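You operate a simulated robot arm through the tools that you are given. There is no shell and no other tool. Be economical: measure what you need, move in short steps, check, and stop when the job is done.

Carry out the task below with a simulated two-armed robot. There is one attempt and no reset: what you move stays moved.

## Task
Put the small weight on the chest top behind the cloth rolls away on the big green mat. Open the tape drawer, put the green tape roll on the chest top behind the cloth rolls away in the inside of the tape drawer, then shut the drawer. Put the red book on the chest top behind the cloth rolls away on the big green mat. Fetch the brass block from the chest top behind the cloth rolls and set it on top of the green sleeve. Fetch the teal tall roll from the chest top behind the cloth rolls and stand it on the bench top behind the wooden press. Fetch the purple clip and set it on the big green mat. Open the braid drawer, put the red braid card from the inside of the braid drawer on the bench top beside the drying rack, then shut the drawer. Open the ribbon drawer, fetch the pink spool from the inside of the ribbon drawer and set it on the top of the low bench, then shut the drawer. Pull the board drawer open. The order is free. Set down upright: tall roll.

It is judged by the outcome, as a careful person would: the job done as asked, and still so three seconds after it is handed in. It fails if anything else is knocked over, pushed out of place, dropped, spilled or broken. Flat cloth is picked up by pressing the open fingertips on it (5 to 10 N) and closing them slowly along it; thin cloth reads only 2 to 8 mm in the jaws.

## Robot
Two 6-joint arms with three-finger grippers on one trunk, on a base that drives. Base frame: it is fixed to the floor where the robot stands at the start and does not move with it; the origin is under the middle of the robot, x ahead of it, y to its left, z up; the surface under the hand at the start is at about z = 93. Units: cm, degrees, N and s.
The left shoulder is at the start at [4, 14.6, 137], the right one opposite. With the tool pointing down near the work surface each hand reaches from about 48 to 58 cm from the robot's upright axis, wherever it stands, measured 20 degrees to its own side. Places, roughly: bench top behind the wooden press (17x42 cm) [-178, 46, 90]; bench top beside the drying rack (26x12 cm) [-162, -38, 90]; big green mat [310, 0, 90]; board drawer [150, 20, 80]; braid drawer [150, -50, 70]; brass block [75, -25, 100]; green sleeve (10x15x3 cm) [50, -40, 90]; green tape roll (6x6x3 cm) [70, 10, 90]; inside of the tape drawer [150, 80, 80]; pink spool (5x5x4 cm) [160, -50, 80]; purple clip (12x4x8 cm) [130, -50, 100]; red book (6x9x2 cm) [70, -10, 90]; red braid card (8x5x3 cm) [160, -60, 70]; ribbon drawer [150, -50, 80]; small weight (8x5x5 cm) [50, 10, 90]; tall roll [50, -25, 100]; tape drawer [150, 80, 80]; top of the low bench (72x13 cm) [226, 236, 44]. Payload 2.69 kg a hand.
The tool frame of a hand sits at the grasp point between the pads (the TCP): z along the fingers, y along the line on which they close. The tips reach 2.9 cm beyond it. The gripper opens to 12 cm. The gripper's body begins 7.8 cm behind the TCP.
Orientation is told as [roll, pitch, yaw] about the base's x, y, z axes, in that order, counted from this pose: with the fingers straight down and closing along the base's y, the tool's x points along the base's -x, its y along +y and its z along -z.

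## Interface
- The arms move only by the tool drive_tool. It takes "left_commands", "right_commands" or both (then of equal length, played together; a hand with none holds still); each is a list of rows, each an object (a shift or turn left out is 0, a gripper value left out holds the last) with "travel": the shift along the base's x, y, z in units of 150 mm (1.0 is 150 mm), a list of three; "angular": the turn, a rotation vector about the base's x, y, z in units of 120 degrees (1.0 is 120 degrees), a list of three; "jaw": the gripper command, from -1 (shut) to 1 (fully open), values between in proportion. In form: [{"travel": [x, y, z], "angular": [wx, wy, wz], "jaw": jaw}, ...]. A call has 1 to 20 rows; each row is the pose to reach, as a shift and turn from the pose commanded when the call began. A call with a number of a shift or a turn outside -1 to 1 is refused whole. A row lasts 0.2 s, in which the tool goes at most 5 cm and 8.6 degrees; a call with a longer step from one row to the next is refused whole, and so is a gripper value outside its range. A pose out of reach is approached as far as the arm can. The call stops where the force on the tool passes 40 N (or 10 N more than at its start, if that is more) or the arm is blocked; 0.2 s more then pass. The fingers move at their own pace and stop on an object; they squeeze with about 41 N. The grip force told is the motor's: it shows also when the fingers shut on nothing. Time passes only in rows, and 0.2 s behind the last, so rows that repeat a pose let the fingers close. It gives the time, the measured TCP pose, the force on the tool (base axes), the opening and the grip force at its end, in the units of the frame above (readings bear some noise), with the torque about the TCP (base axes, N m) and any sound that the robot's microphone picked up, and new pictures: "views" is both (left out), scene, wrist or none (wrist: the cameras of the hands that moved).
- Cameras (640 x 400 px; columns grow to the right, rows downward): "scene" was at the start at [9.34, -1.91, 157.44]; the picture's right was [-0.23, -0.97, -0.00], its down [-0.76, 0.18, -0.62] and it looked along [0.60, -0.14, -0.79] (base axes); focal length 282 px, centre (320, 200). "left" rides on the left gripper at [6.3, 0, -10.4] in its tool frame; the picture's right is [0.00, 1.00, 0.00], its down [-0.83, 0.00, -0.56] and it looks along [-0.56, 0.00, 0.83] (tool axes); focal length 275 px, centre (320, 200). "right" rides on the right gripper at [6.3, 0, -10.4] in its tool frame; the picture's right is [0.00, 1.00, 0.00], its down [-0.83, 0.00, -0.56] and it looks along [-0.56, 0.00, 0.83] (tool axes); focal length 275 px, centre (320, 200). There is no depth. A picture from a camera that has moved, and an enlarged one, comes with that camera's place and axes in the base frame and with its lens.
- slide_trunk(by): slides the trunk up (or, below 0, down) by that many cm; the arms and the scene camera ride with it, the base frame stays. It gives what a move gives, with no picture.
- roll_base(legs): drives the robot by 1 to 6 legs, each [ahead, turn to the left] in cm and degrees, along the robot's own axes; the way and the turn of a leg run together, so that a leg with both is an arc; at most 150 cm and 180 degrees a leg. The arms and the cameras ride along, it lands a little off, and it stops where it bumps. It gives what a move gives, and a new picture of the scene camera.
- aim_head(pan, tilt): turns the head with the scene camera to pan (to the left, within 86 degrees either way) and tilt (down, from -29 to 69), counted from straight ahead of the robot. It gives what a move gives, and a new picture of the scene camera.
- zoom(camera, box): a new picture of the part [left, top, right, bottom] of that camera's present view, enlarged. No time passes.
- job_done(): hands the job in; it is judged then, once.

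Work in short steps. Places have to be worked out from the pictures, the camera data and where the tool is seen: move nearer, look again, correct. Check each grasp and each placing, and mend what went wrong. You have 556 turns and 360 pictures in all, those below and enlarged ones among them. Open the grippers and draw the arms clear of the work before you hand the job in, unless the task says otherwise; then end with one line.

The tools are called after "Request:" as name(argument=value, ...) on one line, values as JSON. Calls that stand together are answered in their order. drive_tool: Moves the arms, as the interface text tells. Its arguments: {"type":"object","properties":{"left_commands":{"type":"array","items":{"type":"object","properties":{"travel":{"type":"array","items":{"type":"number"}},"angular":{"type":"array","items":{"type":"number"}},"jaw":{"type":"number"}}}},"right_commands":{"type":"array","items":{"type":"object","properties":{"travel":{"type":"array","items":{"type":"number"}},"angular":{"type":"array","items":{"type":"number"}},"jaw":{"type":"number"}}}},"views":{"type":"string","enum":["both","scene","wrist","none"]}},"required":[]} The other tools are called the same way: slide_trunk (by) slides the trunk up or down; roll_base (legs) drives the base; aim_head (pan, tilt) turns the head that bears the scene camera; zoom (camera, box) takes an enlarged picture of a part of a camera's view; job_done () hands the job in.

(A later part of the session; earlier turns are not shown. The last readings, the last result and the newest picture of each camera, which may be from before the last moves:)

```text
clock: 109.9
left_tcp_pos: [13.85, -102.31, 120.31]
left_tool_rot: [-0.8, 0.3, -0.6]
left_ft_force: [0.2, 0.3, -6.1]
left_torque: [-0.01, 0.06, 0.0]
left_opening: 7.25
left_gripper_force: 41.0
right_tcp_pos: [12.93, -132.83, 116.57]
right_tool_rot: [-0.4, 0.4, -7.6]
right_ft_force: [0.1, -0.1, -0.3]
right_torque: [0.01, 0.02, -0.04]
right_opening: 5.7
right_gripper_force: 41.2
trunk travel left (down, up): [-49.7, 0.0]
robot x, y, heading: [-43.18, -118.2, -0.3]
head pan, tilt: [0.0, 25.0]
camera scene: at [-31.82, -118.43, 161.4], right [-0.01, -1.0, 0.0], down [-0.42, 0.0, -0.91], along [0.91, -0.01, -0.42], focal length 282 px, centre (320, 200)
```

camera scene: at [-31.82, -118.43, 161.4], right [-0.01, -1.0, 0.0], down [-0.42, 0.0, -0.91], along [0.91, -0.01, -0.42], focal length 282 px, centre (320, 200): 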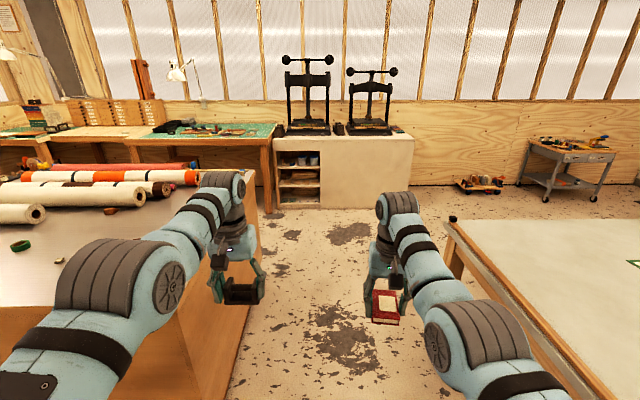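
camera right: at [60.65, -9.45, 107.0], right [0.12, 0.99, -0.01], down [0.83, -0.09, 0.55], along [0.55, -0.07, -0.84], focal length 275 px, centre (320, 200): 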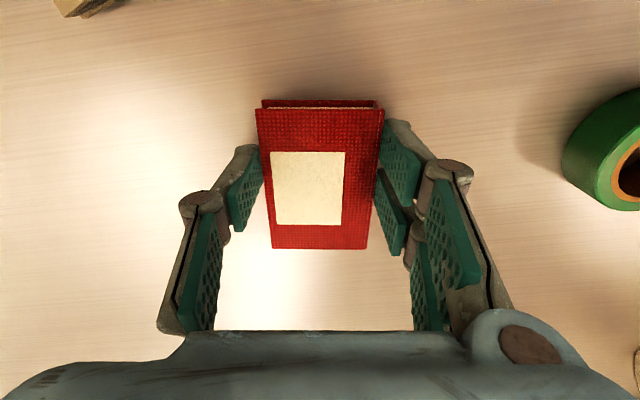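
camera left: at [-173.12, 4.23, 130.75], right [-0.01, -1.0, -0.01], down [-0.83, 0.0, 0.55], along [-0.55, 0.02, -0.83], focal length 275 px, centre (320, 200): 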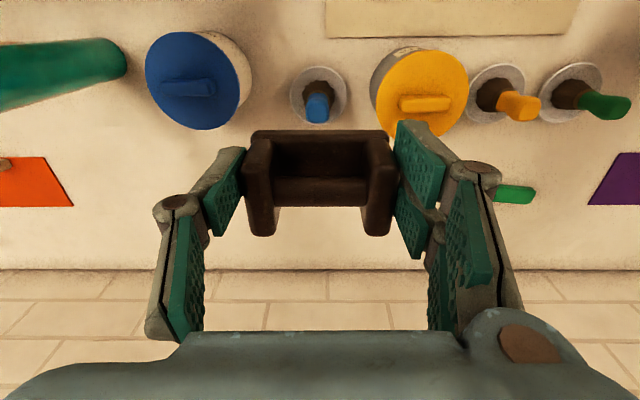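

Aisle clear (chest side y≈−76). I drive along the aisle past the chest, then turn left into the gap between chest and mat bench.

Request:
roll_base(legs=[[125, 0], [121, 0], [0, 90]])

```text
clock: 125.7
left_tcp_pos: [183.68, -66.91, 120.24]
left_tool_rot: [-0.8, 0.4, 90.4]
left_ft_force: [-0.3, 0.4, -6.3]
left_torque: [-0.11, -0.02, 0.0]
left_opening: 7.25
left_gripper_force: 41.3
right_tcp_pos: [214.13, -67.12, 116.65]
right_tool_rot: [-0.5, 0.5, 83.3]
right_ft_force: [-0.3, -0.2, -0.8]
right_torque: [-0.01, 0.01, -0.01]
right_opening: 5.7
right_gripper_force: 41.3
trunk travel left (down, up): [-49.7, 0.0]
robot x, y, heading: [200.76, -123.56, 90.3]
head pan, tilt: [0.0, 25.0]
camera scene: at [200.6, -112.18, 161.41], right [1.0, 0.01, 0.0], down [0.0, -0.42, -0.91], along [-0.01, 0.91, -0.42], focal length 282 px, centre (320, 200)
```

scene: 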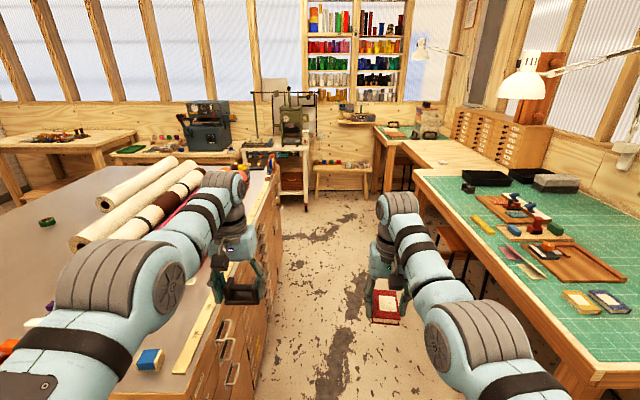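

The mat is in view with several items on it. I move ahead to y≈−25, turn to face it, and look down at it.

Request:
roll_base(legs=[[100, 0], [0, -90]])

Request:
aim_head(pan=0, tilt=32)

```text
clock: 134.8
left_tcp_pos: [257.28, -6.77, 120.22]
left_tool_rot: [-0.7, 0.5, -0.2]
left_ft_force: [0.1, 0.2, -5.0]
left_torque: [0.0, 0.07, -0.04]
left_opening: 7.27
left_gripper_force: 40.7
right_tcp_pos: [256.54, -37.5, 116.58]
right_tool_rot: [-0.4, 0.3, -7.4]
right_ft_force: [-0.5, -0.4, -0.1]
right_torque: [0.03, 0.02, 0.0]
right_opening: 5.72
right_gripper_force: 41.1
trunk travel left (down, up): [-49.7, 0.0]
robot x, y, heading: [200.39, -23.0, -0.6]
head pan, tilt: [0.0, 25.0]
camera scene: at [211.72, -23.17, 161.41], right [0.0, -1.0, 0.0], down [-0.42, 0.0, -0.91], along [0.91, 0.0, -0.42], focal length 282 px, centre (320, 200)
```

scene: 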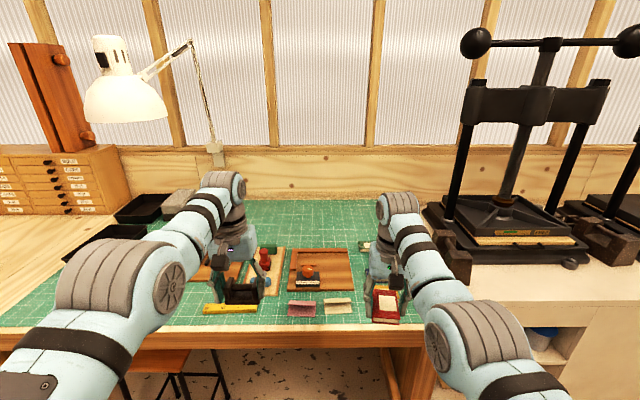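

```text
clock: 135.4
left_tcp_pos: [257.17, -6.86, 120.26]
left_tool_rot: [-0.9, 0.5, -0.3]
left_ft_force: [0.4, 0.1, -5.8]
left_torque: [0.01, 0.08, -0.02]
left_opening: 7.27
left_gripper_force: 41.1
right_tcp_pos: [256.49, -37.43, 116.61]
right_tool_rot: [-0.4, 0.5, -7.3]
right_ft_force: [-0.4, 0.3, -0.6]
right_torque: [-0.03, 0.05, 0.0]
right_opening: 5.68
right_gripper_force: 41.3
trunk travel left (down, up): [-49.7, 0.0]
robot x, y, heading: [200.56, -23.15, 0.2]
head pan, tilt: [0.0, 32.0]
camera scene: at [211.47, -23.22, 160.3], right [0.0, -1.0, 0.0], down [-0.53, 0.0, -0.85], along [0.85, 0.0, -0.53], focal length 282 px, centre (320, 200)
```

scene: 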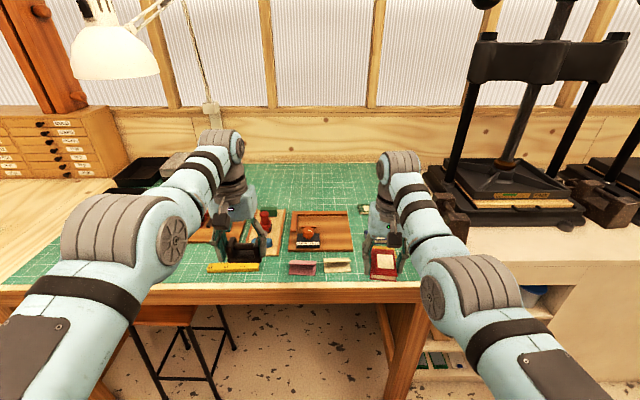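

The mat's left-front part (y≈20–65, x≈276–295) looks free. I relocate to y≈40 to face it.

Request:
roll_base(legs=[[0, 90], [63, 0], [0, -90]])

Request:
aim_head(pan=0, tilt=36)

```text
clock: 146.6
left_tcp_pos: [256.91, 54.67, 120.33]
left_tool_rot: [-0.8, 0.5, -0.9]
left_ft_force: [0.6, 0.3, -5.5]
left_torque: [-0.03, 0.1, -0.01]
left_opening: 7.26
left_gripper_force: 40.5
right_tcp_pos: [255.9, 24.04, 116.53]
right_tool_rot: [-0.4, 0.4, -8.1]
right_ft_force: [0.3, 0.3, 0.0]
right_torque: [-0.01, 0.03, 0.02]
right_opening: 5.71
right_gripper_force: 40.6
trunk travel left (down, up): [-49.7, 0.0]
robot x, y, heading: [199.92, 39.01, -1.0]
head pan, tilt: [0.0, 32.0]
camera scene: at [210.82, 38.64, 160.3], right [-0.01, -1.0, 0.0], down [-0.53, 0.01, -0.85], along [0.85, -0.01, -0.53], focal length 282 px, centre (320, 200)
```

scene: 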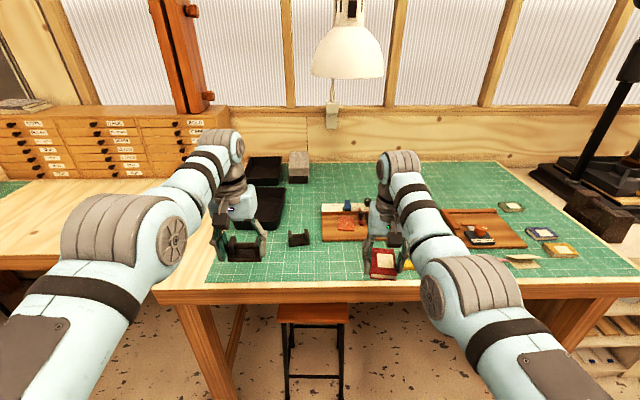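

```text
clock: 147.3
left_tcp_pos: [256.66, 54.54, 120.27]
left_tool_rot: [-0.9, 0.5, -0.9]
left_ft_force: [1.3, -0.1, -6.0]
left_torque: [-0.01, 0.12, -0.04]
left_opening: 7.26
left_gripper_force: 40.6
right_tcp_pos: [255.84, 24.01, 116.61]
right_tool_rot: [-0.5, 0.4, -8.0]
right_ft_force: [-0.8, 0.1, -1.1]
right_torque: [-0.03, 0.0, 0.02]
right_opening: 5.72
right_gripper_force: 41.1
trunk travel left (down, up): [-49.7, 0.0]
robot x, y, heading: [200.08, 38.54, -0.8]
head pan, tilt: [0.0, 36.0]
camera scene: at [210.61, 38.6, 159.68], right [-0.01, -1.0, 0.0], down [-0.59, 0.01, -0.81], along [0.81, -0.01, -0.59], focal length 282 px, centre (320, 200)
```

scene: 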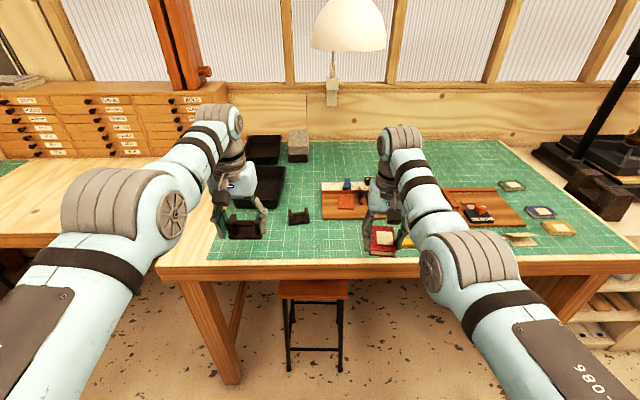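

The strip x 276–290 is free apart from an existing dark weight at ~[293,45]. I drive ahead 28 cm so that the weight lands near [284,60] and the book near [284,25].

Request:
roll_base(legs=[[0, 0.8], [28, 0]])

Request:
drive_tool(left_commands=[{"travel": [0, 0.15, -0.2]}, {"travel": [-0.05, 0.3, -0.4]}, {"travel": [-0.1, 0.3, -0.7]}, {"travel": [-0.1, 0.3, -1.0]}, {"travel": [-0.1, 0.3, -1.0]}], right_commands=[{"travel": [0, 0, -0.2], "angular": [0, 0, 0.03]}, {"travel": [-0.05, 0, -0.4], "angular": [0, 0, 0.06]}, {"travel": [-0.08, 0, -0.7], "angular": [0, 0, 0.06]}, {"travel": [-0.08, 0, -0.9], "angular": [0, 0, 0.06]}, {"travel": [-0.08, 0, -0.9], "angular": [0, 0, 0.06]}])

```text
clock: 149.6
left_tcp_pos: [284.3, 55.17, 120.53]
left_tool_rot: [-0.8, 0.3, -0.2]
left_ft_force: [-1.1, 0.0, -5.8]
left_torque: [0.0, 0.03, 0.0]
left_opening: 7.24
left_gripper_force: 40.9
right_tcp_pos: [283.66, 24.48, 116.73]
right_tool_rot: [-0.4, 0.1, -7.4]
right_ft_force: [-0.2, -0.8, -0.6]
right_torque: [0.0, 0.01, 0.0]
right_opening: 5.7
right_gripper_force: 41.2
trunk travel left (down, up): [-49.7, 0.0]
robot x, y, heading: [227.61, 38.72, -0.1]
head pan, tilt: [0.0, 36.0]
camera scene: at [238.16, 38.62, 159.72], right [0.0, -1.0, 0.0], down [-0.59, 0.0, -0.81], along [0.81, 0.0, -0.59], focal length 282 px, centre (320, 200)
```

scene: 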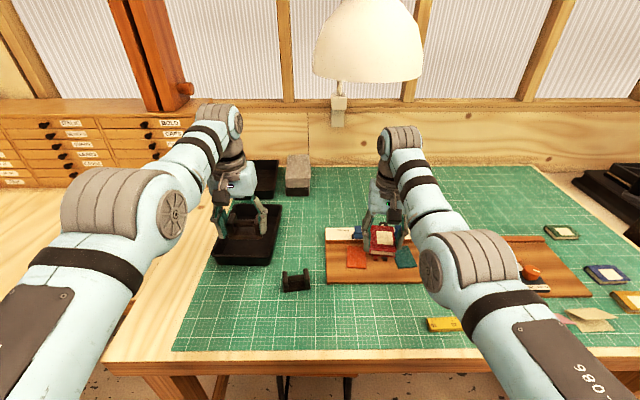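

```text
clock: 150.8
left_tcp_pos: [284.16, 59.62, 105.24]
left_tool_rot: [-0.8, 0.7, -0.2]
left_ft_force: [-0.6, 0.2, -4.0]
left_torque: [0.01, 0.06, 0.0]
left_opening: 7.26
left_gripper_force: 41.0
left hand out of reach, approached as far as the arm can: row 1, 2, 3, 4, 5
right_tcp_pos: [283.04, 24.49, 103.18]
right_tool_rot: [-0.6, 0.3, -0.1]
right_ft_force: [0.6, 0.3, -0.2]
right_torque: [0.04, 0.04, 0.0]
right_opening: 5.71
right_gripper_force: 41.7
trunk travel left (down, up): [-49.7, 0.0]
robot x, y, heading: [228.1, 38.93, -0.1]
head pan, tilt: [0.0, 36.0]
camera scene: at [238.74, 38.7, 159.68], right [0.0, -1.0, 0.0], down [-0.59, 0.0, -0.81], along [0.81, 0.0, -0.59], focal length 282 px, centre (320, 200)
camera right: at [276.87, 24.64, 113.47], right [0.0, 1.0, -0.01], down [0.83, 0.01, 0.55], along [0.55, -0.01, -0.83], focal length 275 px, centre (320, 200)
camera left: at [277.94, 59.84, 115.61], right [0.01, 1.0, -0.01], down [0.84, 0.0, 0.55], along [0.55, -0.02, -0.84], focal length 275 px, centre (320, 200)
```

scene: 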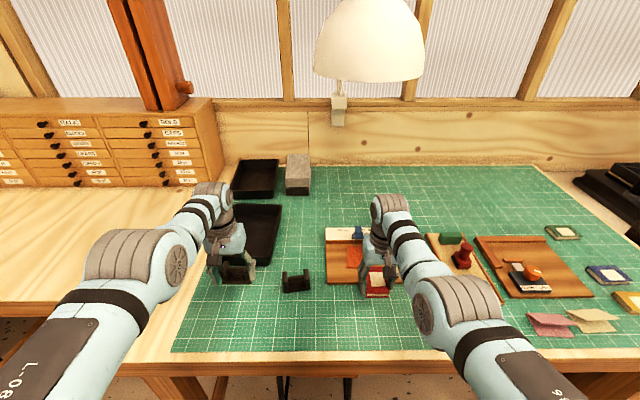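
right: 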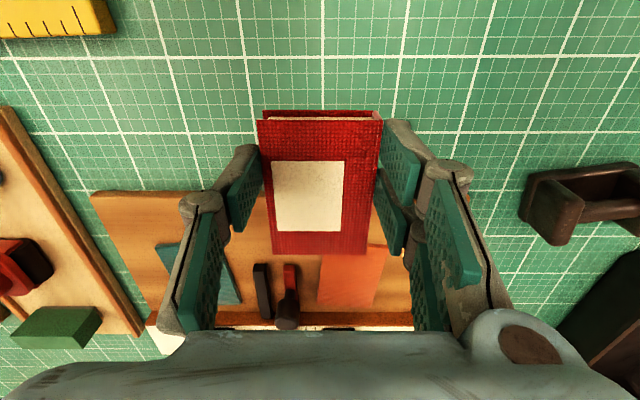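
left: 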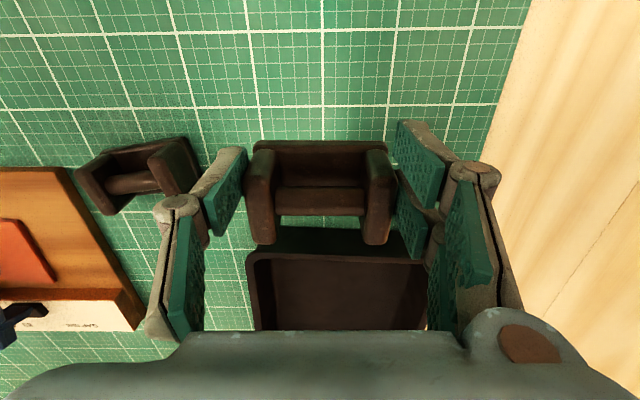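

Both spots are clear beneath. I lower both most of the way (book 1.5 cm nearer to keep off the wooden board).

Request:
drive_tool(left_commands=[{"travel": [-0.03, 0, -0.25]}, {"travel": [-0.06, 0, -0.45]}, {"travel": [-0.06, 0, -0.6]}, {"travel": [-0.06, 0, -0.64]}, {"travel": [-0.06, 0, -0.66]}, {"travel": [-0.06, 0, -0.66]}], right_commands=[{"travel": [-0.05, 0, -0.2]}, {"travel": [-0.1, 0, -0.35]}, {"travel": [-0.1, 0, -0.48]}, {"travel": [-0.1, 0, -0.53]}, {"travel": [-0.1, 0, -0.56]}, {"travel": [-0.1, 0, -0.56]}], views="none")

```text
clock: 151.8
left_tcp_pos: [281.73, 59.59, 97.58]
left_tool_rot: [-0.8, -0.7, -0.2]
left_ft_force: [-4.6, 0.5, 14.0]
left_torque: [0.28, 0.3, 0.04]
left_opening: 7.27
left_gripper_force: 40.9
left hand out of reach, approached as far as the arm can: row 2, 3, 4
right_tcp_pos: [281.01, 24.5, 96.59]
right_tool_rot: [-0.1, -0.9, -0.1]
right_ft_force: [-7.8, -0.4, 23.4]
right_torque: [0.07, 0.74, 0.08]
right_opening: 5.69
right_gripper_force: 41.3
right hand out of reach, approached as far as the arm can: row 4
trunk travel left (down, up): [-49.7, 0.0]
robot x, y, heading: [227.89, 38.55, -0.3]
head pan, tilt: [0.0, 36.0]
stopped in row 4 (right hand): the force on the tool passed its limit at 53 N (the readings are from after the stop); the commanded pose is now the measured one
```

Both touched down (mat surface ≈93). I ease off, open and rise.

Request:
drive_tool(left_commands=[{"travel": [0, 0, 0.01]}, {"travel": [0, 0, 0.01], "jaw": 0.6}, {"travel": [0, 0, 0.01], "jaw": 0.6}, {"travel": [0, 0, 0.01], "jaw": 0.6}, {"travel": [0.05, 0, 0.3]}, {"travel": [0.1, 0, 0.6]}, {"travel": [0.1, 0, 0.6]}], right_commands=[{"travel": [0, 0, 0.01]}, {"travel": [0, 0, 0.01], "jaw": 0.4}, {"travel": [0, 0, 0.01], "jaw": 0.4}, {"travel": [0, 0, 0.01], "jaw": 0.4}, {"travel": [0.05, 0, 0.3]}, {"travel": [0.1, 0, 0.6]}, {"travel": [0.1, 0, 0.6]}])

```text
clock: 153.4
left_tcp_pos: [283.59, 59.6, 106.12]
left_tool_rot: [-0.7, -0.1, -0.2]
left_ft_force: [-0.1, -0.5, -0.2]
left_torque: [-0.03, 0.01, -0.02]
left_opening: 9.6
left_gripper_force: 0.0
right_tcp_pos: [282.85, 24.55, 105.08]
right_tool_rot: [-0.3, -0.4, -0.2]
right_ft_force: [0.2, 0.6, 0.3]
right_torque: [0.0, -0.02, 0.0]
right_opening: 8.4
right_gripper_force: 0.1
trunk travel left (down, up): [-49.7, 0.0]
robot x, y, heading: [228.05, 38.39, -0.2]
head pan, tilt: [0.0, 36.0]
camera scene: at [238.6, 38.61, 159.69], right [0.0, -1.0, 0.0], down [-0.59, 0.0, -0.81], along [0.81, 0.0, -0.59], focal length 282 px, centre (320, 200)
camera right: at [276.55, 24.62, 115.5], right [0.0, 1.0, -0.01], down [0.83, 0.0, 0.56], along [0.56, 0.0, -0.83], focal length 275 px, centre (320, 200)
camera left: at [277.15, 59.81, 116.45], right [0.01, 1.0, -0.01], down [0.83, 0.0, 0.56], along [0.56, -0.02, -0.83], focal length 275 px, centre (320, 200)
```

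scene: 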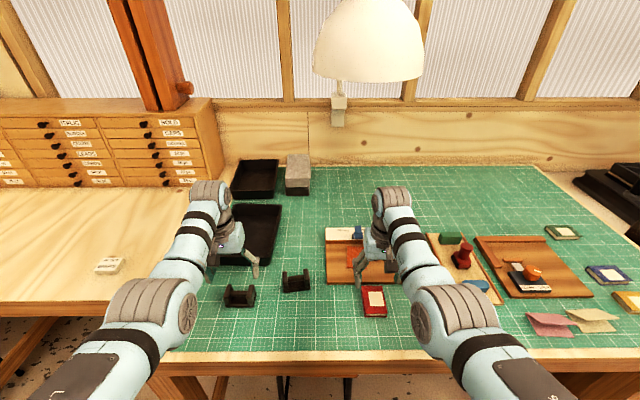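
right: 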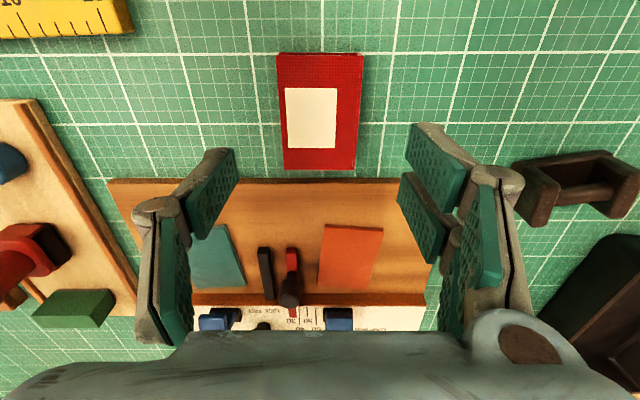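
left: 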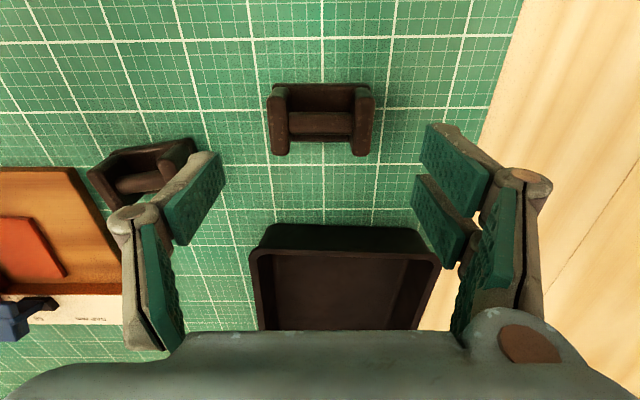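

Both items are standing well on the mat. I raise the hands, back off, and go round to face the drawers' side of the chest near y≈−36.

Request:
drive_tool(left_commands=[{"travel": [0, 0, 0.3]}, {"travel": [0, -0.2, 0.6]}, {"travel": [0, -0.3, 0.8]}, {"travel": [0, -0.3, 0.8]}], right_commands=[{"travel": [0, 0, 0.3]}, {"travel": [0, 0, 0.6]}, {"travel": [0, 0, 0.8]}, {"travel": [0, 0, 0.8]}], views="none")

Request:
roll_base(legs=[[-18, 0], [0, -90], [76, 0], [0, -90]])

```text
refused: row 2 steps farther than a row can; nothing moved
```

```text
clock: 166.2
left_tcp_pos: [157.52, -62.06, 106.02]
left_tool_rot: [-0.7, -0.2, -177.2]
left_ft_force: [-0.5, -0.2, 0.0]
left_torque: [-0.03, 0.02, -0.02]
left_opening: 9.59
left_gripper_force: 0.0
right_tcp_pos: [156.41, -27.0, 105.15]
right_tool_rot: [-0.3, -0.5, -177.3]
right_ft_force: [0.2, -0.6, 0.0]
right_torque: [-0.03, -0.01, 0.01]
right_opening: 8.4
right_gripper_force: 0.1
trunk travel left (down, up): [-49.7, 0.0]
robot x, y, heading: [212.12, -38.02, -177.3]
head pan, tilt: [0.0, 36.0]
camera scene: at [201.23, -38.9, 159.69], right [-0.05, 1.0, 0.0], down [0.59, 0.03, -0.81], along [-0.81, -0.04, -0.59], focal length 282 px, centre (320, 200)
```

scene: 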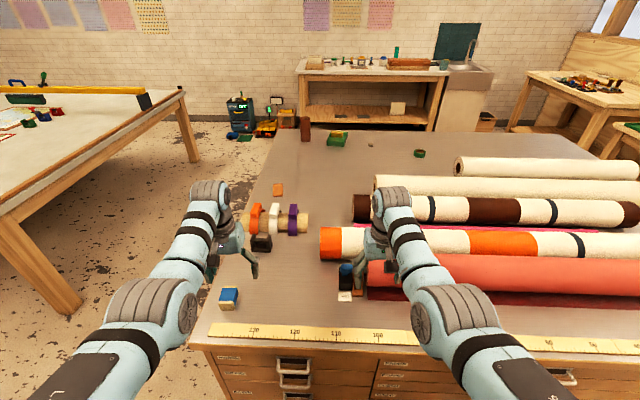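

Let me enlarge the area around the clip and the right hand to check nothing was touched.

Request:
zoom(camera="scene", box=[200, 150, 440, 400])

Request:
zoom(camera="right", box=[0, 0, 640, 400])

Request:
zoom(camera="left", box=[0, 0, 640, 400])

```text
1.60 times, centred on (320, 275) of scene
camera zoom: at [201.23, -38.9, 159.69], right [-0.05, 1.0, 0.0], down [0.59, 0.03, -0.81], along [-0.81, -0.04, -0.59], focal length 450 px, centre (320, 80)
```

zoom: 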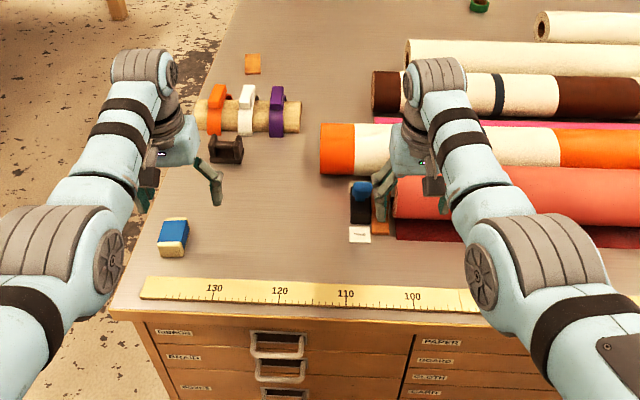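

```text
1.00 times, centred on (320, 200) of right (not enlarged: the box is as wide or as high as the picture)
camera zoom: at [162.83, -26.72, 115.47], right [0.05, -1.0, -0.01], down [-0.82, -0.05, 0.56], along [-0.56, -0.03, -0.83], focal length 275 px, centre (320, 200)
```

zoom: 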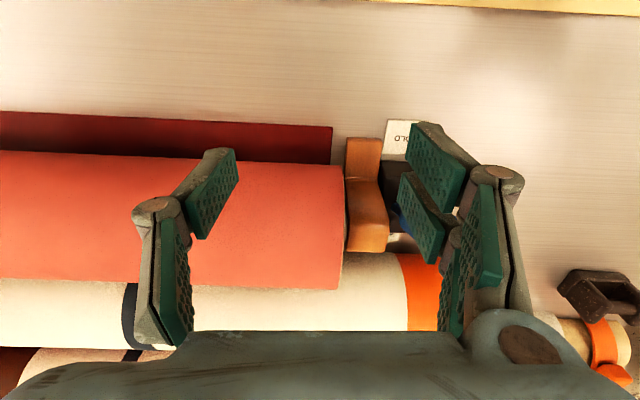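

```text
1.00 times, centred on (320, 200) of left (not enlarged: the box is as wide or as high as the picture)
camera zoom: at [163.74, -61.92, 116.42], right [0.05, -1.0, -0.01], down [-0.83, -0.04, 0.56], along [-0.56, -0.01, -0.83], focal length 275 px, centre (320, 200)
```

zoom: 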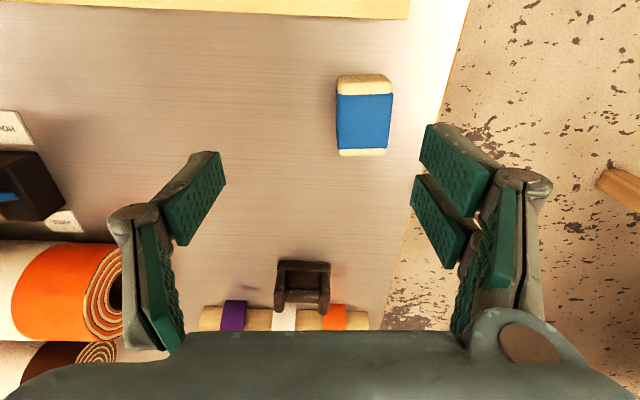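

Nothing appears disturbed (cards, stamp block in place). I raise both hands before going further.

Request:
drive_tool(left_commands=[{"travel": [0, 0, 0.3]}, {"travel": [0, 0, 0.6]}, {"travel": [0, 0, 0.9]}, {"travel": [0, 0, 0.9]}], right_commands=[{"travel": [0, 0, 0.3]}, {"travel": [0, 0, 0.6]}, {"travel": [0, 0, 0.9]}, {"travel": [0, 0, 0.9]}], views="both")

```text
clock: 167.2
left_tcp_pos: [156.93, -62.11, 119.48]
left_tool_rot: [-0.7, -0.1, -177.2]
left_ft_force: [-0.3, 0.3, 0.1]
left_torque: [-0.03, 0.01, -0.01]
left_opening: 9.57
left_gripper_force: 0.1
right_tcp_pos: [155.84, -27.33, 118.71]
right_tool_rot: [-0.3, -0.6, -177.2]
right_ft_force: [0.1, 0.3, 0.1]
right_torque: [-0.02, 0.0, 0.02]
right_opening: 8.39
right_gripper_force: 0.1
right hand out of reach, approached as far as the arm can: row 3, 4
trunk travel left (down, up): [-49.7, 0.0]
robot x, y, heading: [211.99, -38.61, -177.1]
head pan, tilt: [0.0, 36.0]
camera scene: at [201.19, -38.87, 159.68], right [-0.05, 1.0, 0.0], down [0.59, 0.03, -0.81], along [-0.81, -0.04, -0.59], focal length 282 px, centre (320, 200)
camera right: at [162.3, -26.93, 128.97], right [0.05, -1.0, 0.0], down [-0.83, -0.05, 0.56], along [-0.56, -0.03, -0.83], focal length 275 px, centre (320, 200)
camera left: at [163.24, -61.89, 129.87], right [0.05, -1.0, -0.01], down [-0.83, -0.04, 0.56], along [-0.56, -0.01, -0.83], focal length 275 px, centre (320, 200)
```

scene: 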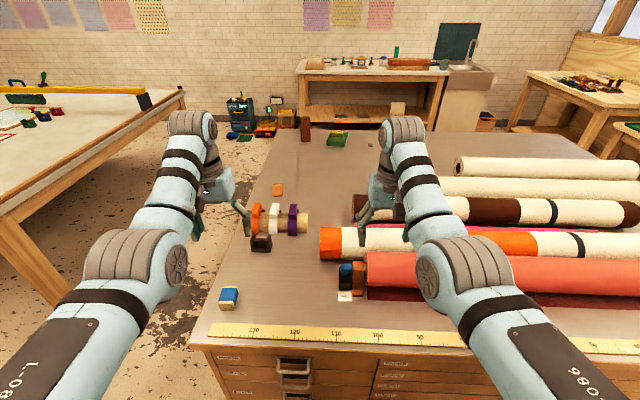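
right: 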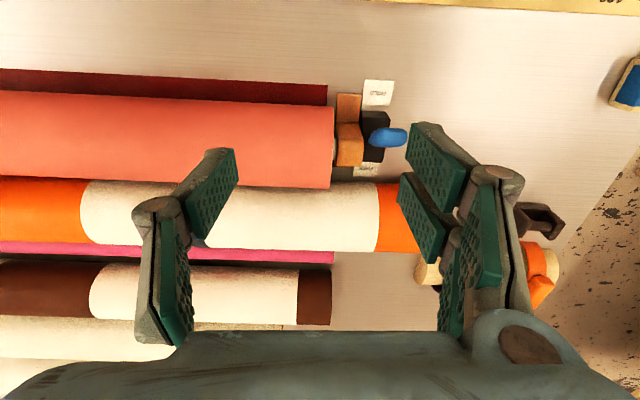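
left: 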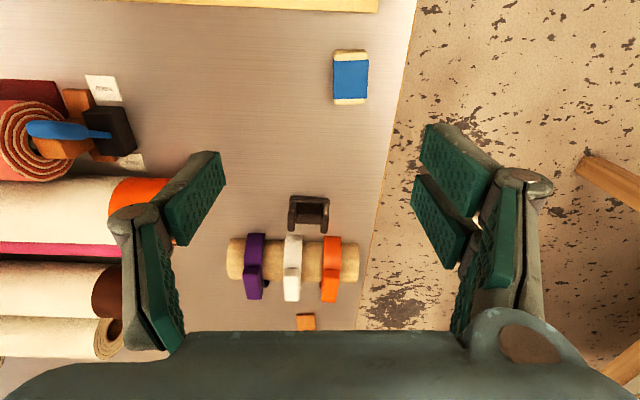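

Let me enlarge the clips from the left wrist camera and the scene camera, plus the drawer labels.

Request:
zoom(camera="left", box=[200, 180, 400, 340])

Request:
zoom(camera="scene", box=[220, 180, 340, 260])

Request:
zoom(camera="scene", box=[200, 320, 440, 400])

```text
2.50 times, centred on (300, 260) of left
camera zoom: at [163.24, -61.89, 129.87], right [0.05, -1.0, -0.01], down [-0.83, -0.04, 0.56], along [-0.56, -0.01, -0.83], focal length 688 px, centre (370, 50)
```

zoom: 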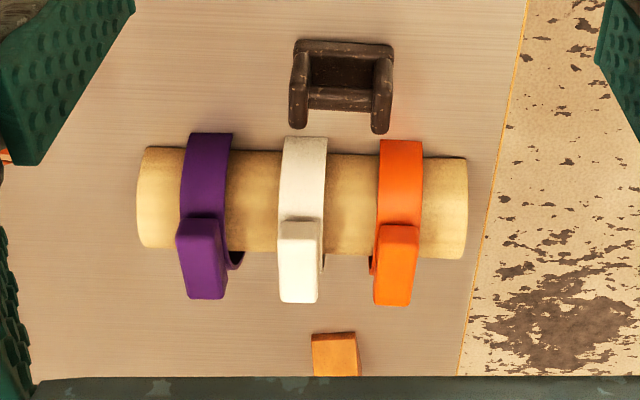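

```text
5.00 times, centred on (280, 220) of scene
camera zoom: at [201.19, -38.87, 159.68], right [-0.05, 1.0, 0.0], down [0.59, 0.03, -0.81], along [-0.81, -0.04, -0.59], focal length 1408 px, centre (520, 100)
```

zoom: 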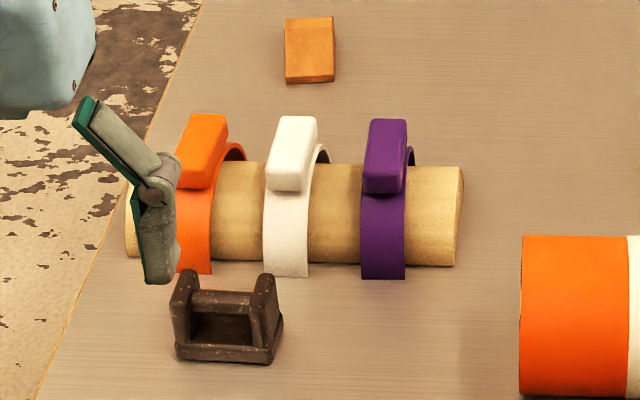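

```text
2.67 times, centred on (320, 360) of scene
camera zoom: at [201.19, -38.87, 159.68], right [-0.05, 1.0, 0.0], down [0.59, 0.03, -0.81], along [-0.81, -0.04, -0.59], focal length 751 px, centre (320, -227)
```

zoom: 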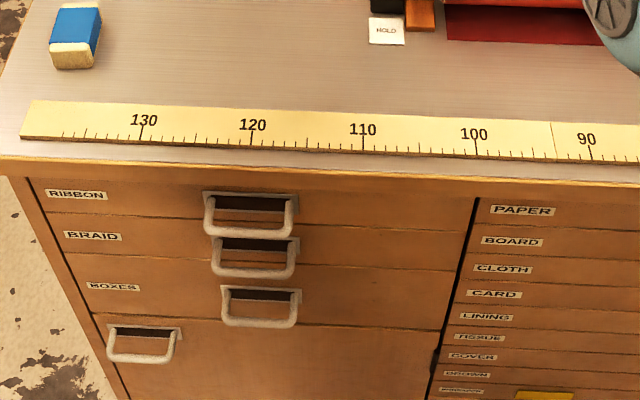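

Labels read: RIBBON (top), BRAID (second) on the left column; PAPER, BOARD (second) on the right. The purple clip straddles the small roll with its tab at ≈[126.4,-52,100]. I square up and drive closer to the chest.

Request:
roll_base(legs=[[0, -2.9], [23, 0]])

Request:
zoom(camera="left", box=[0, 0, 640, 400])

```text
clock: 169.3
left_tcp_pos: [136.13, -59.27, 119.2]
left_tool_rot: [-0.7, 0.1, 179.9]
left_ft_force: [-0.5, -0.1, -0.7]
left_torque: [0.03, -0.06, 0.0]
left_opening: 9.6
left_gripper_force: 0.1
right_tcp_pos: [136.8, -24.37, 118.48]
right_tool_rot: [-0.3, -0.3, 179.9]
right_ft_force: [-0.2, -0.9, -0.6]
right_torque: [0.0, -0.04, -0.01]
right_opening: 8.4
right_gripper_force: 0.2
trunk travel left (down, up): [-49.7, 0.0]
robot x, y, heading: [192.6, -38.1, 179.6]
head pan, tilt: [0.0, 36.0]
stopped in leg 2: the robot was blocked; the commanded pose is now the measured one
camera scene: at [181.27, -38.29, 159.65], right [0.0, 1.0, 0.0], down [0.59, 0.0, -0.81], along [-0.81, 0.0, -0.59], focal length 282 px, centre (320, 200)
```

scene: 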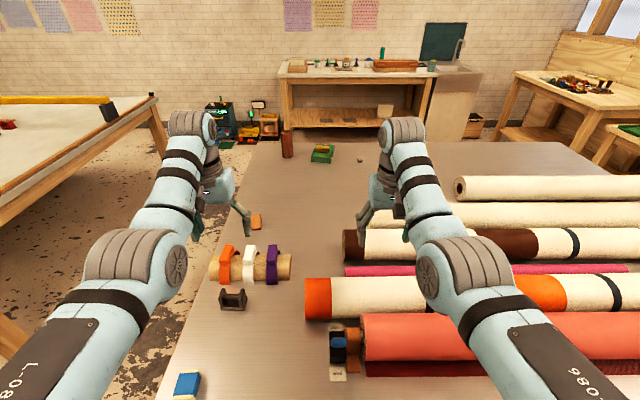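

```text
1.00 times, centred on (320, 200) of left (not enlarged: the box is as wide or as high as the picture)
camera zoom: at [142.28, -59.35, 129.66], right [-0.01, -1.0, -0.01], down [-0.83, 0.0, 0.55], along [-0.55, 0.01, -0.83], focal length 275 px, centre (320, 200)
```

zoom: 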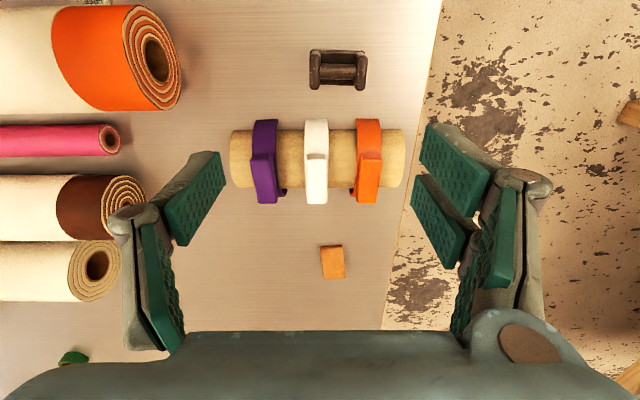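

Clip tab ≈[126.1,-52.2,100.5], a long reach from here. I lower the trunk 7 cm (right hand stays above the rolls) and tilt the left fingers forward 25°, narrowing the jaw to ~6 cm.

Request:
slide_trunk(by=-7)

Request:
drive_tool(left_commands=[{"travel": [-0.1, 0.15, 0], "angular": [0, 0.06, 0], "jaw": 0.0}, {"travel": [-0.2, 0.3, 0], "angular": [0, 0.12, 0]}, {"travel": [-0.3, 0.473, 0], "angular": [0, 0.18, 0]}, {"travel": [-0.4, 0.473, 0], "angular": [0, 0.208, 0]}, {"travel": [-0.4, 0.473, 0], "angular": [0, 0.208, 0]}], views="both")

```text
clock: 170.3
left_tcp_pos: [136.59, -59.16, 112.6]
left_tool_rot: [-0.6, -0.2, 179.9]
left_ft_force: [0.4, -0.2, 0.8]
left_torque: [-0.03, 0.03, -0.03]
left_opening: 9.6
left_gripper_force: 0.0
right_tcp_pos: [137.19, -24.32, 111.71]
right_tool_rot: [-0.3, -0.5, 179.9]
right_ft_force: [0.3, 0.3, 0.4]
right_torque: [-0.01, -0.02, 0.05]
right_opening: 8.39
right_gripper_force: 0.1
trunk travel left (down, up): [-42.7, 7.0]
robot x, y, heading: [192.31, -38.37, 180.2]
head pan, tilt: [0.0, 36.0]
```

```text
clock: 171.6
left_tcp_pos: [130.39, -52.19, 112.32]
left_tool_rot: [-0.6, -25.1, 179.9]
left_ft_force: [0.4, 0.4, 0.5]
left_torque: [0.03, 0.02, 0.0]
left_opening: 6.01
left_gripper_force: 0.1
right_tcp_pos: [137.08, -24.41, 111.8]
right_tool_rot: [-0.3, -0.4, 179.9]
right_ft_force: [-0.3, 0.2, 0.0]
right_torque: [-0.01, 0.02, 0.02]
right_opening: 8.39
right_gripper_force: 0.0
trunk travel left (down, up): [-42.7, 7.0]
robot x, y, heading: [192.16, -37.89, 179.9]
head pan, tilt: [0.0, 36.0]
camera scene: at [181.74, -38.33, 152.78], right [0.0, 1.0, 0.0], down [0.59, 0.0, -0.81], along [-0.81, 0.0, -0.59], focal length 282 px, centre (320, 200)
camera left: at [140.4, -52.32, 119.17], right [-0.01, -1.0, -0.01], down [-0.52, 0.0, 0.86], along [-0.86, 0.01, -0.52], focal length 275 px, centre (320, 200)
```

scene: 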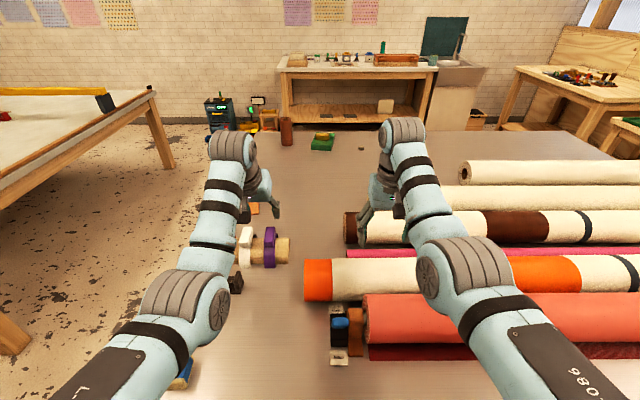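
left: 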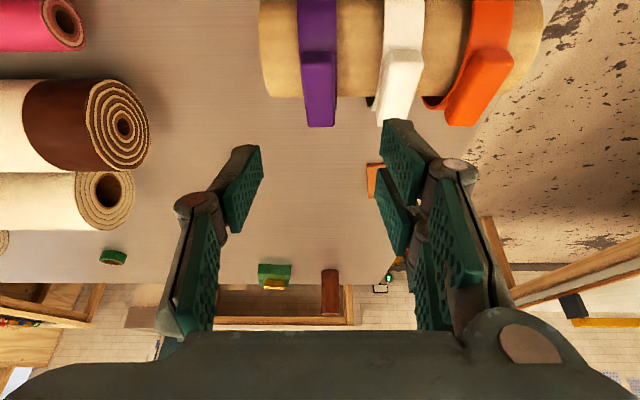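

Centred on the purple tab laterally. I move ahead 3.9 cm and down to z≈104 and look again.

Request:
drive_tool(left_commands=[{"travel": [-0.15, 0, -0.15]}, {"travel": [-0.26, 0, -0.35]}, {"travel": [-0.26, 0, -0.54]}, {"travel": [-0.26, 0, -0.54]}], views="wrist")

```text
clock: 172.6
left_tcp_pos: [126.55, -52.26, 104.45]
left_tool_rot: [-0.7, -25.0, 179.9]
left_ft_force: [-0.5, 0.7, 0.0]
left_torque: [0.04, -0.01, 0.0]
left_opening: 5.98
left_gripper_force: 0.1
right_tcp_pos: [136.98, -24.38, 111.7]
right_tool_rot: [-0.2, -0.5, 179.9]
right_ft_force: [0.2, 0.4, 0.4]
right_torque: [-0.03, 0.01, -0.03]
right_opening: 8.38
right_gripper_force: 0.1
trunk travel left (down, up): [-42.7, 7.0]
robot x, y, heading: [192.48, -38.53, 180.0]
head pan, tilt: [0.0, 36.0]
camera left: at [136.59, -52.37, 111.15], right [-0.01, -1.0, -0.01], down [-0.52, 0.0, 0.86], along [-0.86, 0.01, -0.52], focal length 275 px, centre (320, 200)
```

left: 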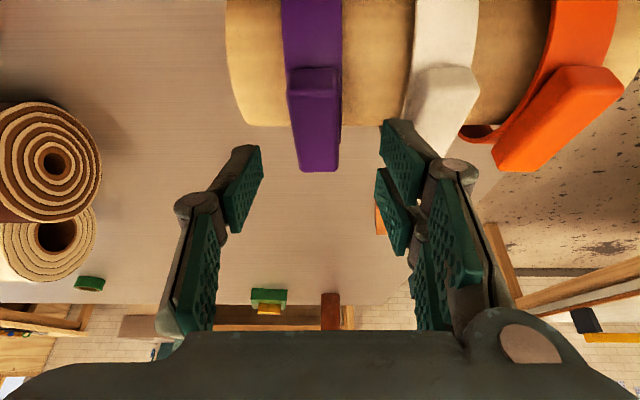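

I narrow the jaw to 4 cm (the white clip is close) and descend gently.

Request:
drive_tool(left_commands=[{"travel": [0, 0.01, 0], "jaw": -0.33}, {"travel": [0, 0.01, 0], "jaw": -0.33}, {"travel": [0, 0.01, -0.08]}, {"travel": [0, 0.01, -0.13]}, {"travel": [0, 0.01, -0.16]}, {"travel": [0, 0.01, -0.18]}, {"travel": [0, 0.01, -0.18]}], views="wrist")

```text
clock: 174.2
left_tcp_pos: [126.87, -52.11, 101.74]
left_tool_rot: [-0.6, -25.2, 179.9]
left_ft_force: [0.6, 0.6, -0.7]
left_torque: [0.02, 0.01, 0.03]
left_opening: 4.01
left_gripper_force: 0.1
right_tcp_pos: [137.01, -24.25, 111.72]
right_tool_rot: [-0.3, -0.4, 179.9]
right_ft_force: [-0.2, 0.2, -0.1]
right_torque: [0.04, 0.02, 0.02]
right_opening: 8.4
right_gripper_force: 0.0
trunk travel left (down, up): [-42.7, 7.0]
robot x, y, heading: [192.41, -38.36, 179.7]
head pan, tilt: [0.0, 36.0]
camera left: at [136.86, -52.2, 108.53], right [-0.01, -1.0, -0.01], down [-0.52, 0.0, 0.86], along [-0.86, 0.01, -0.52], focal length 275 px, centre (320, 200)
```

left: 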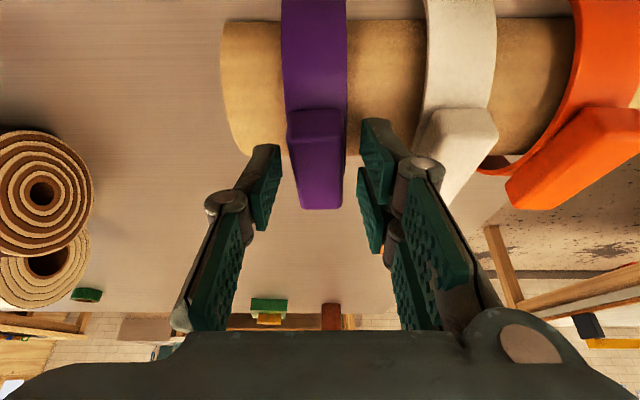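

The tab is between the fingertips with no contact. A further 0.5 cm down, then close.

Request:
drive_tool(left_commands=[{"travel": [0, 0, -0.035]}, {"travel": [0, 0, -0.035], "jaw": -0.6}, {"travel": [0, 0, -0.035], "jaw": -1}, {"travel": [0, 0, -0.035], "jaw": -1}, {"travel": [0, 0, -0.035], "jaw": -1}], views="wrist")

```text
clock: 175.3
left_tcp_pos: [126.96, -52.18, 101.3]
left_tool_rot: [-0.6, -25.1, 179.9]
left_ft_force: [-0.5, -0.3, 0.5]
left_torque: [-0.02, 0.0, -0.01]
left_opening: 2.91
left_gripper_force: 41.1
left hand out of reach, approached as far as the arm can: row 1, 2, 3, 4, 5
right_tcp_pos: [137.06, -24.49, 111.72]
right_tool_rot: [-0.3, -0.4, 179.9]
right_ft_force: [0.1, -0.1, 0.4]
right_torque: [0.0, 0.02, -0.02]
right_opening: 8.38
right_gripper_force: 0.0
trunk travel left (down, up): [-42.7, 7.0]
robot x, y, heading: [192.21, -38.29, 180.0]
head pan, tilt: [0.0, 36.0]
camera left: at [137.09, -52.29, 108.0], right [-0.01, -1.0, -0.01], down [-0.52, 0.0, 0.86], along [-0.86, 0.01, -0.52], focal length 275 px, centre (320, 200)
```

left: 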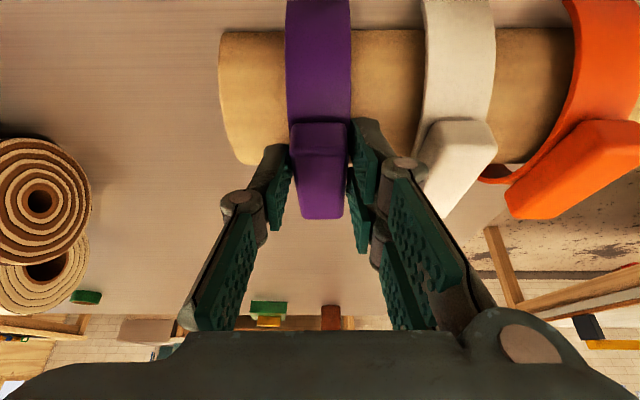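

Gripped at 2.9 cm. I lift gently a little and check the force and that the small roll stays put.

Request:
drive_tool(left_commands=[{"travel": [0, 0, 0.05]}, {"travel": [0, 0, 0.1]}, {"travel": [0, 0, 0.15]}, {"travel": [0, 0, 0.15]}], views="both")

```text
clock: 176.3
left_tcp_pos: [126.74, -52.03, 103.55]
left_tool_rot: [-0.6, -25.0, 180.0]
left_ft_force: [1.0, -0.1, -0.9]
left_torque: [0.0, 0.02, -0.02]
left_opening: 2.93
left_gripper_force: 40.7
right_tcp_pos: [136.99, -24.29, 111.75]
right_tool_rot: [-0.3, -0.4, 180.0]
right_ft_force: [0.5, 0.3, -0.5]
right_torque: [0.01, -0.02, -0.01]
right_opening: 8.42
right_gripper_force: 0.0
trunk travel left (down, up): [-42.7, 7.0]
robot x, y, heading: [192.69, -38.29, 180.1]
head pan, tilt: [0.0, 36.0]
camera scene: at [181.74, -38.3, 152.78], right [0.0, 1.0, 0.0], down [0.59, 0.0, -0.81], along [-0.81, 0.0, -0.59], focal length 282 px, centre (320, 200)
camera left: at [136.82, -52.16, 110.27], right [-0.01, -1.0, -0.01], down [-0.52, 0.0, 0.85], along [-0.85, 0.01, -0.52], focal length 275 px, centre (320, 200)
```

scene: 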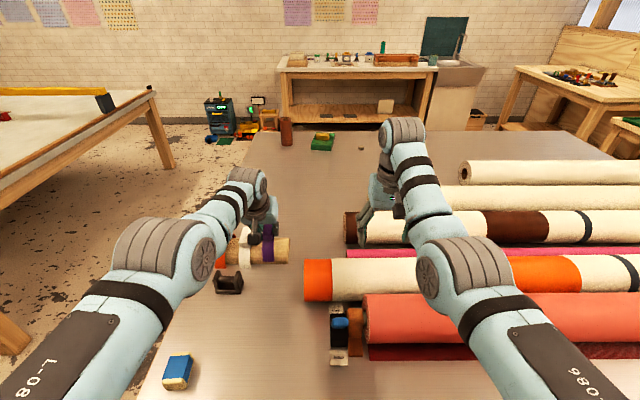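
left: 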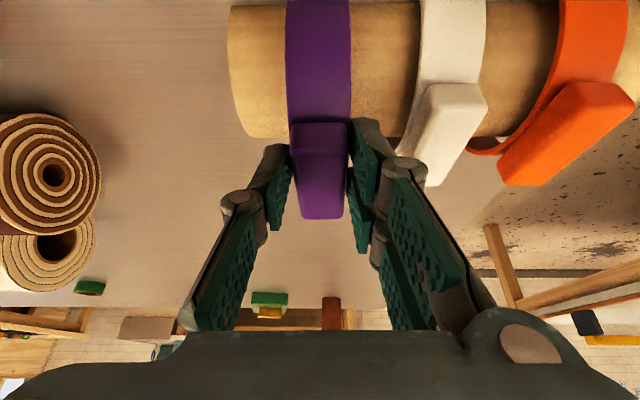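

The clip rises freely and the roll stays. I lift higher.

Request:
drive_tool(left_commands=[{"travel": [0, 0, 0.25]}, {"travel": [0, 0, 0.5]}, {"travel": [0, 0, 0.75]}, {"travel": [0, 0, 0.75]}], views="wrist")

```text
clock: 177.3
left_tcp_pos: [126.67, -51.94, 114.88]
left_tool_rot: [-0.7, -24.9, 180.0]
left_ft_force: [0.6, 0.6, -2.2]
left_torque: [-0.02, -0.05, -0.01]
left_opening: 2.9
left_gripper_force: 40.8
left hand out of reach, approached as far as the arm can: row 1, 2, 3, 4
right_tcp_pos: [136.98, -24.46, 111.6]
right_tool_rot: [-0.2, -0.4, 179.9]
right_ft_force: [-0.3, 0.2, 0.6]
right_torque: [0.0, -0.02, 0.02]
right_opening: 8.39
right_gripper_force: 0.0
trunk travel left (down, up): [-42.7, 7.0]
robot x, y, heading: [192.66, -38.04, 179.9]
head pan, tilt: [0.0, 36.0]
camera left: at [136.65, -52.03, 121.62], right [-0.01, -1.0, -0.01], down [-0.52, 0.0, 0.85], along [-0.85, 0.01, -0.52], focal length 275 px, centre (320, 200)
```

left: 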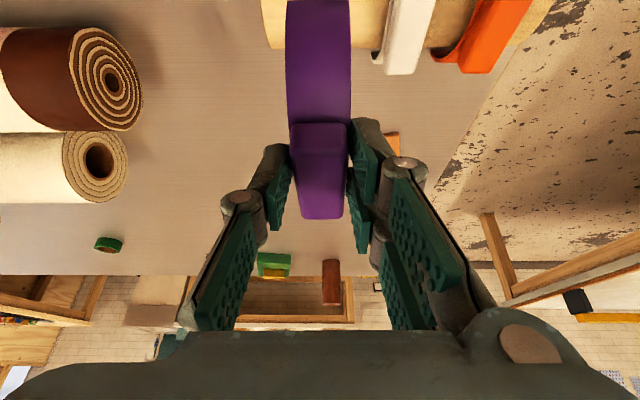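

Clip held. I raise the trunk, back off, and go round to the mat, keeping the hand's tilt so that the clip stays upright.

Request:
slide_trunk(by=7)

Request:
roll_base(legs=[[-16, 0], [0, -90], [59, 0], [0, -90]])

```text
clock: 178.4
left_tcp_pos: [126.66, -51.98, 121.65]
left_tool_rot: [-0.7, -24.9, 180.0]
left_ft_force: [-1.0, -0.2, -0.4]
left_torque: [-0.01, 0.0, 0.0]
left_opening: 2.91
left_gripper_force: 40.8
right_tcp_pos: [137.07, -24.37, 118.67]
right_tool_rot: [-0.3, -0.4, 179.9]
right_ft_force: [-1.7, -0.1, 0.1]
right_torque: [0.03, 0.02, 0.0]
right_opening: 8.38
right_gripper_force: 0.0
trunk travel left (down, up): [-49.7, 0.0]
robot x, y, heading: [192.42, -38.37, 180.0]
head pan, tilt: [0.0, 36.0]
```

```text
clock: 190.5
left_tcp_pos: [274.63, 35.19, 121.74]
left_tool_rot: [-0.7, -25.0, 0.0]
left_ft_force: [-0.1, -1.1, 0.4]
left_torque: [-0.02, 0.0, 0.05]
left_opening: 2.91
left_gripper_force: 41.0
right_tcp_pos: [264.24, 7.6, 118.57]
right_tool_rot: [-0.3, -0.5, 0.0]
right_ft_force: [-0.3, 0.4, 0.6]
right_torque: [-0.02, 0.0, 0.0]
right_opening: 8.4
right_gripper_force: 0.0
trunk travel left (down, up): [-49.7, 0.0]
robot x, y, heading: [208.6, 21.27, 0.0]
head pan, tilt: [0.0, 36.0]
camera scene: at [219.45, 21.35, 159.69], right [0.0, -1.0, 0.0], down [-0.59, 0.0, -0.81], along [0.81, 0.0, -0.59], focal length 282 px, centre (320, 200)
```

scene: 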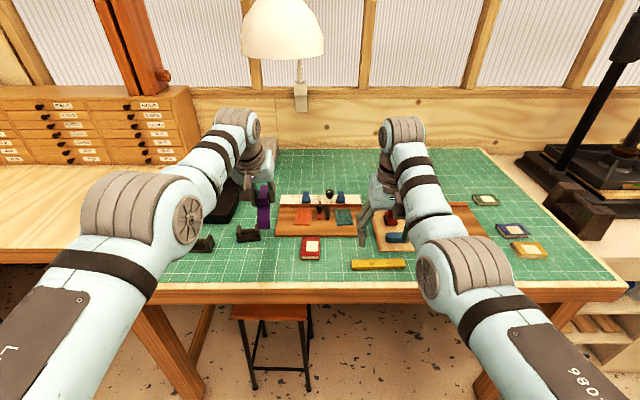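

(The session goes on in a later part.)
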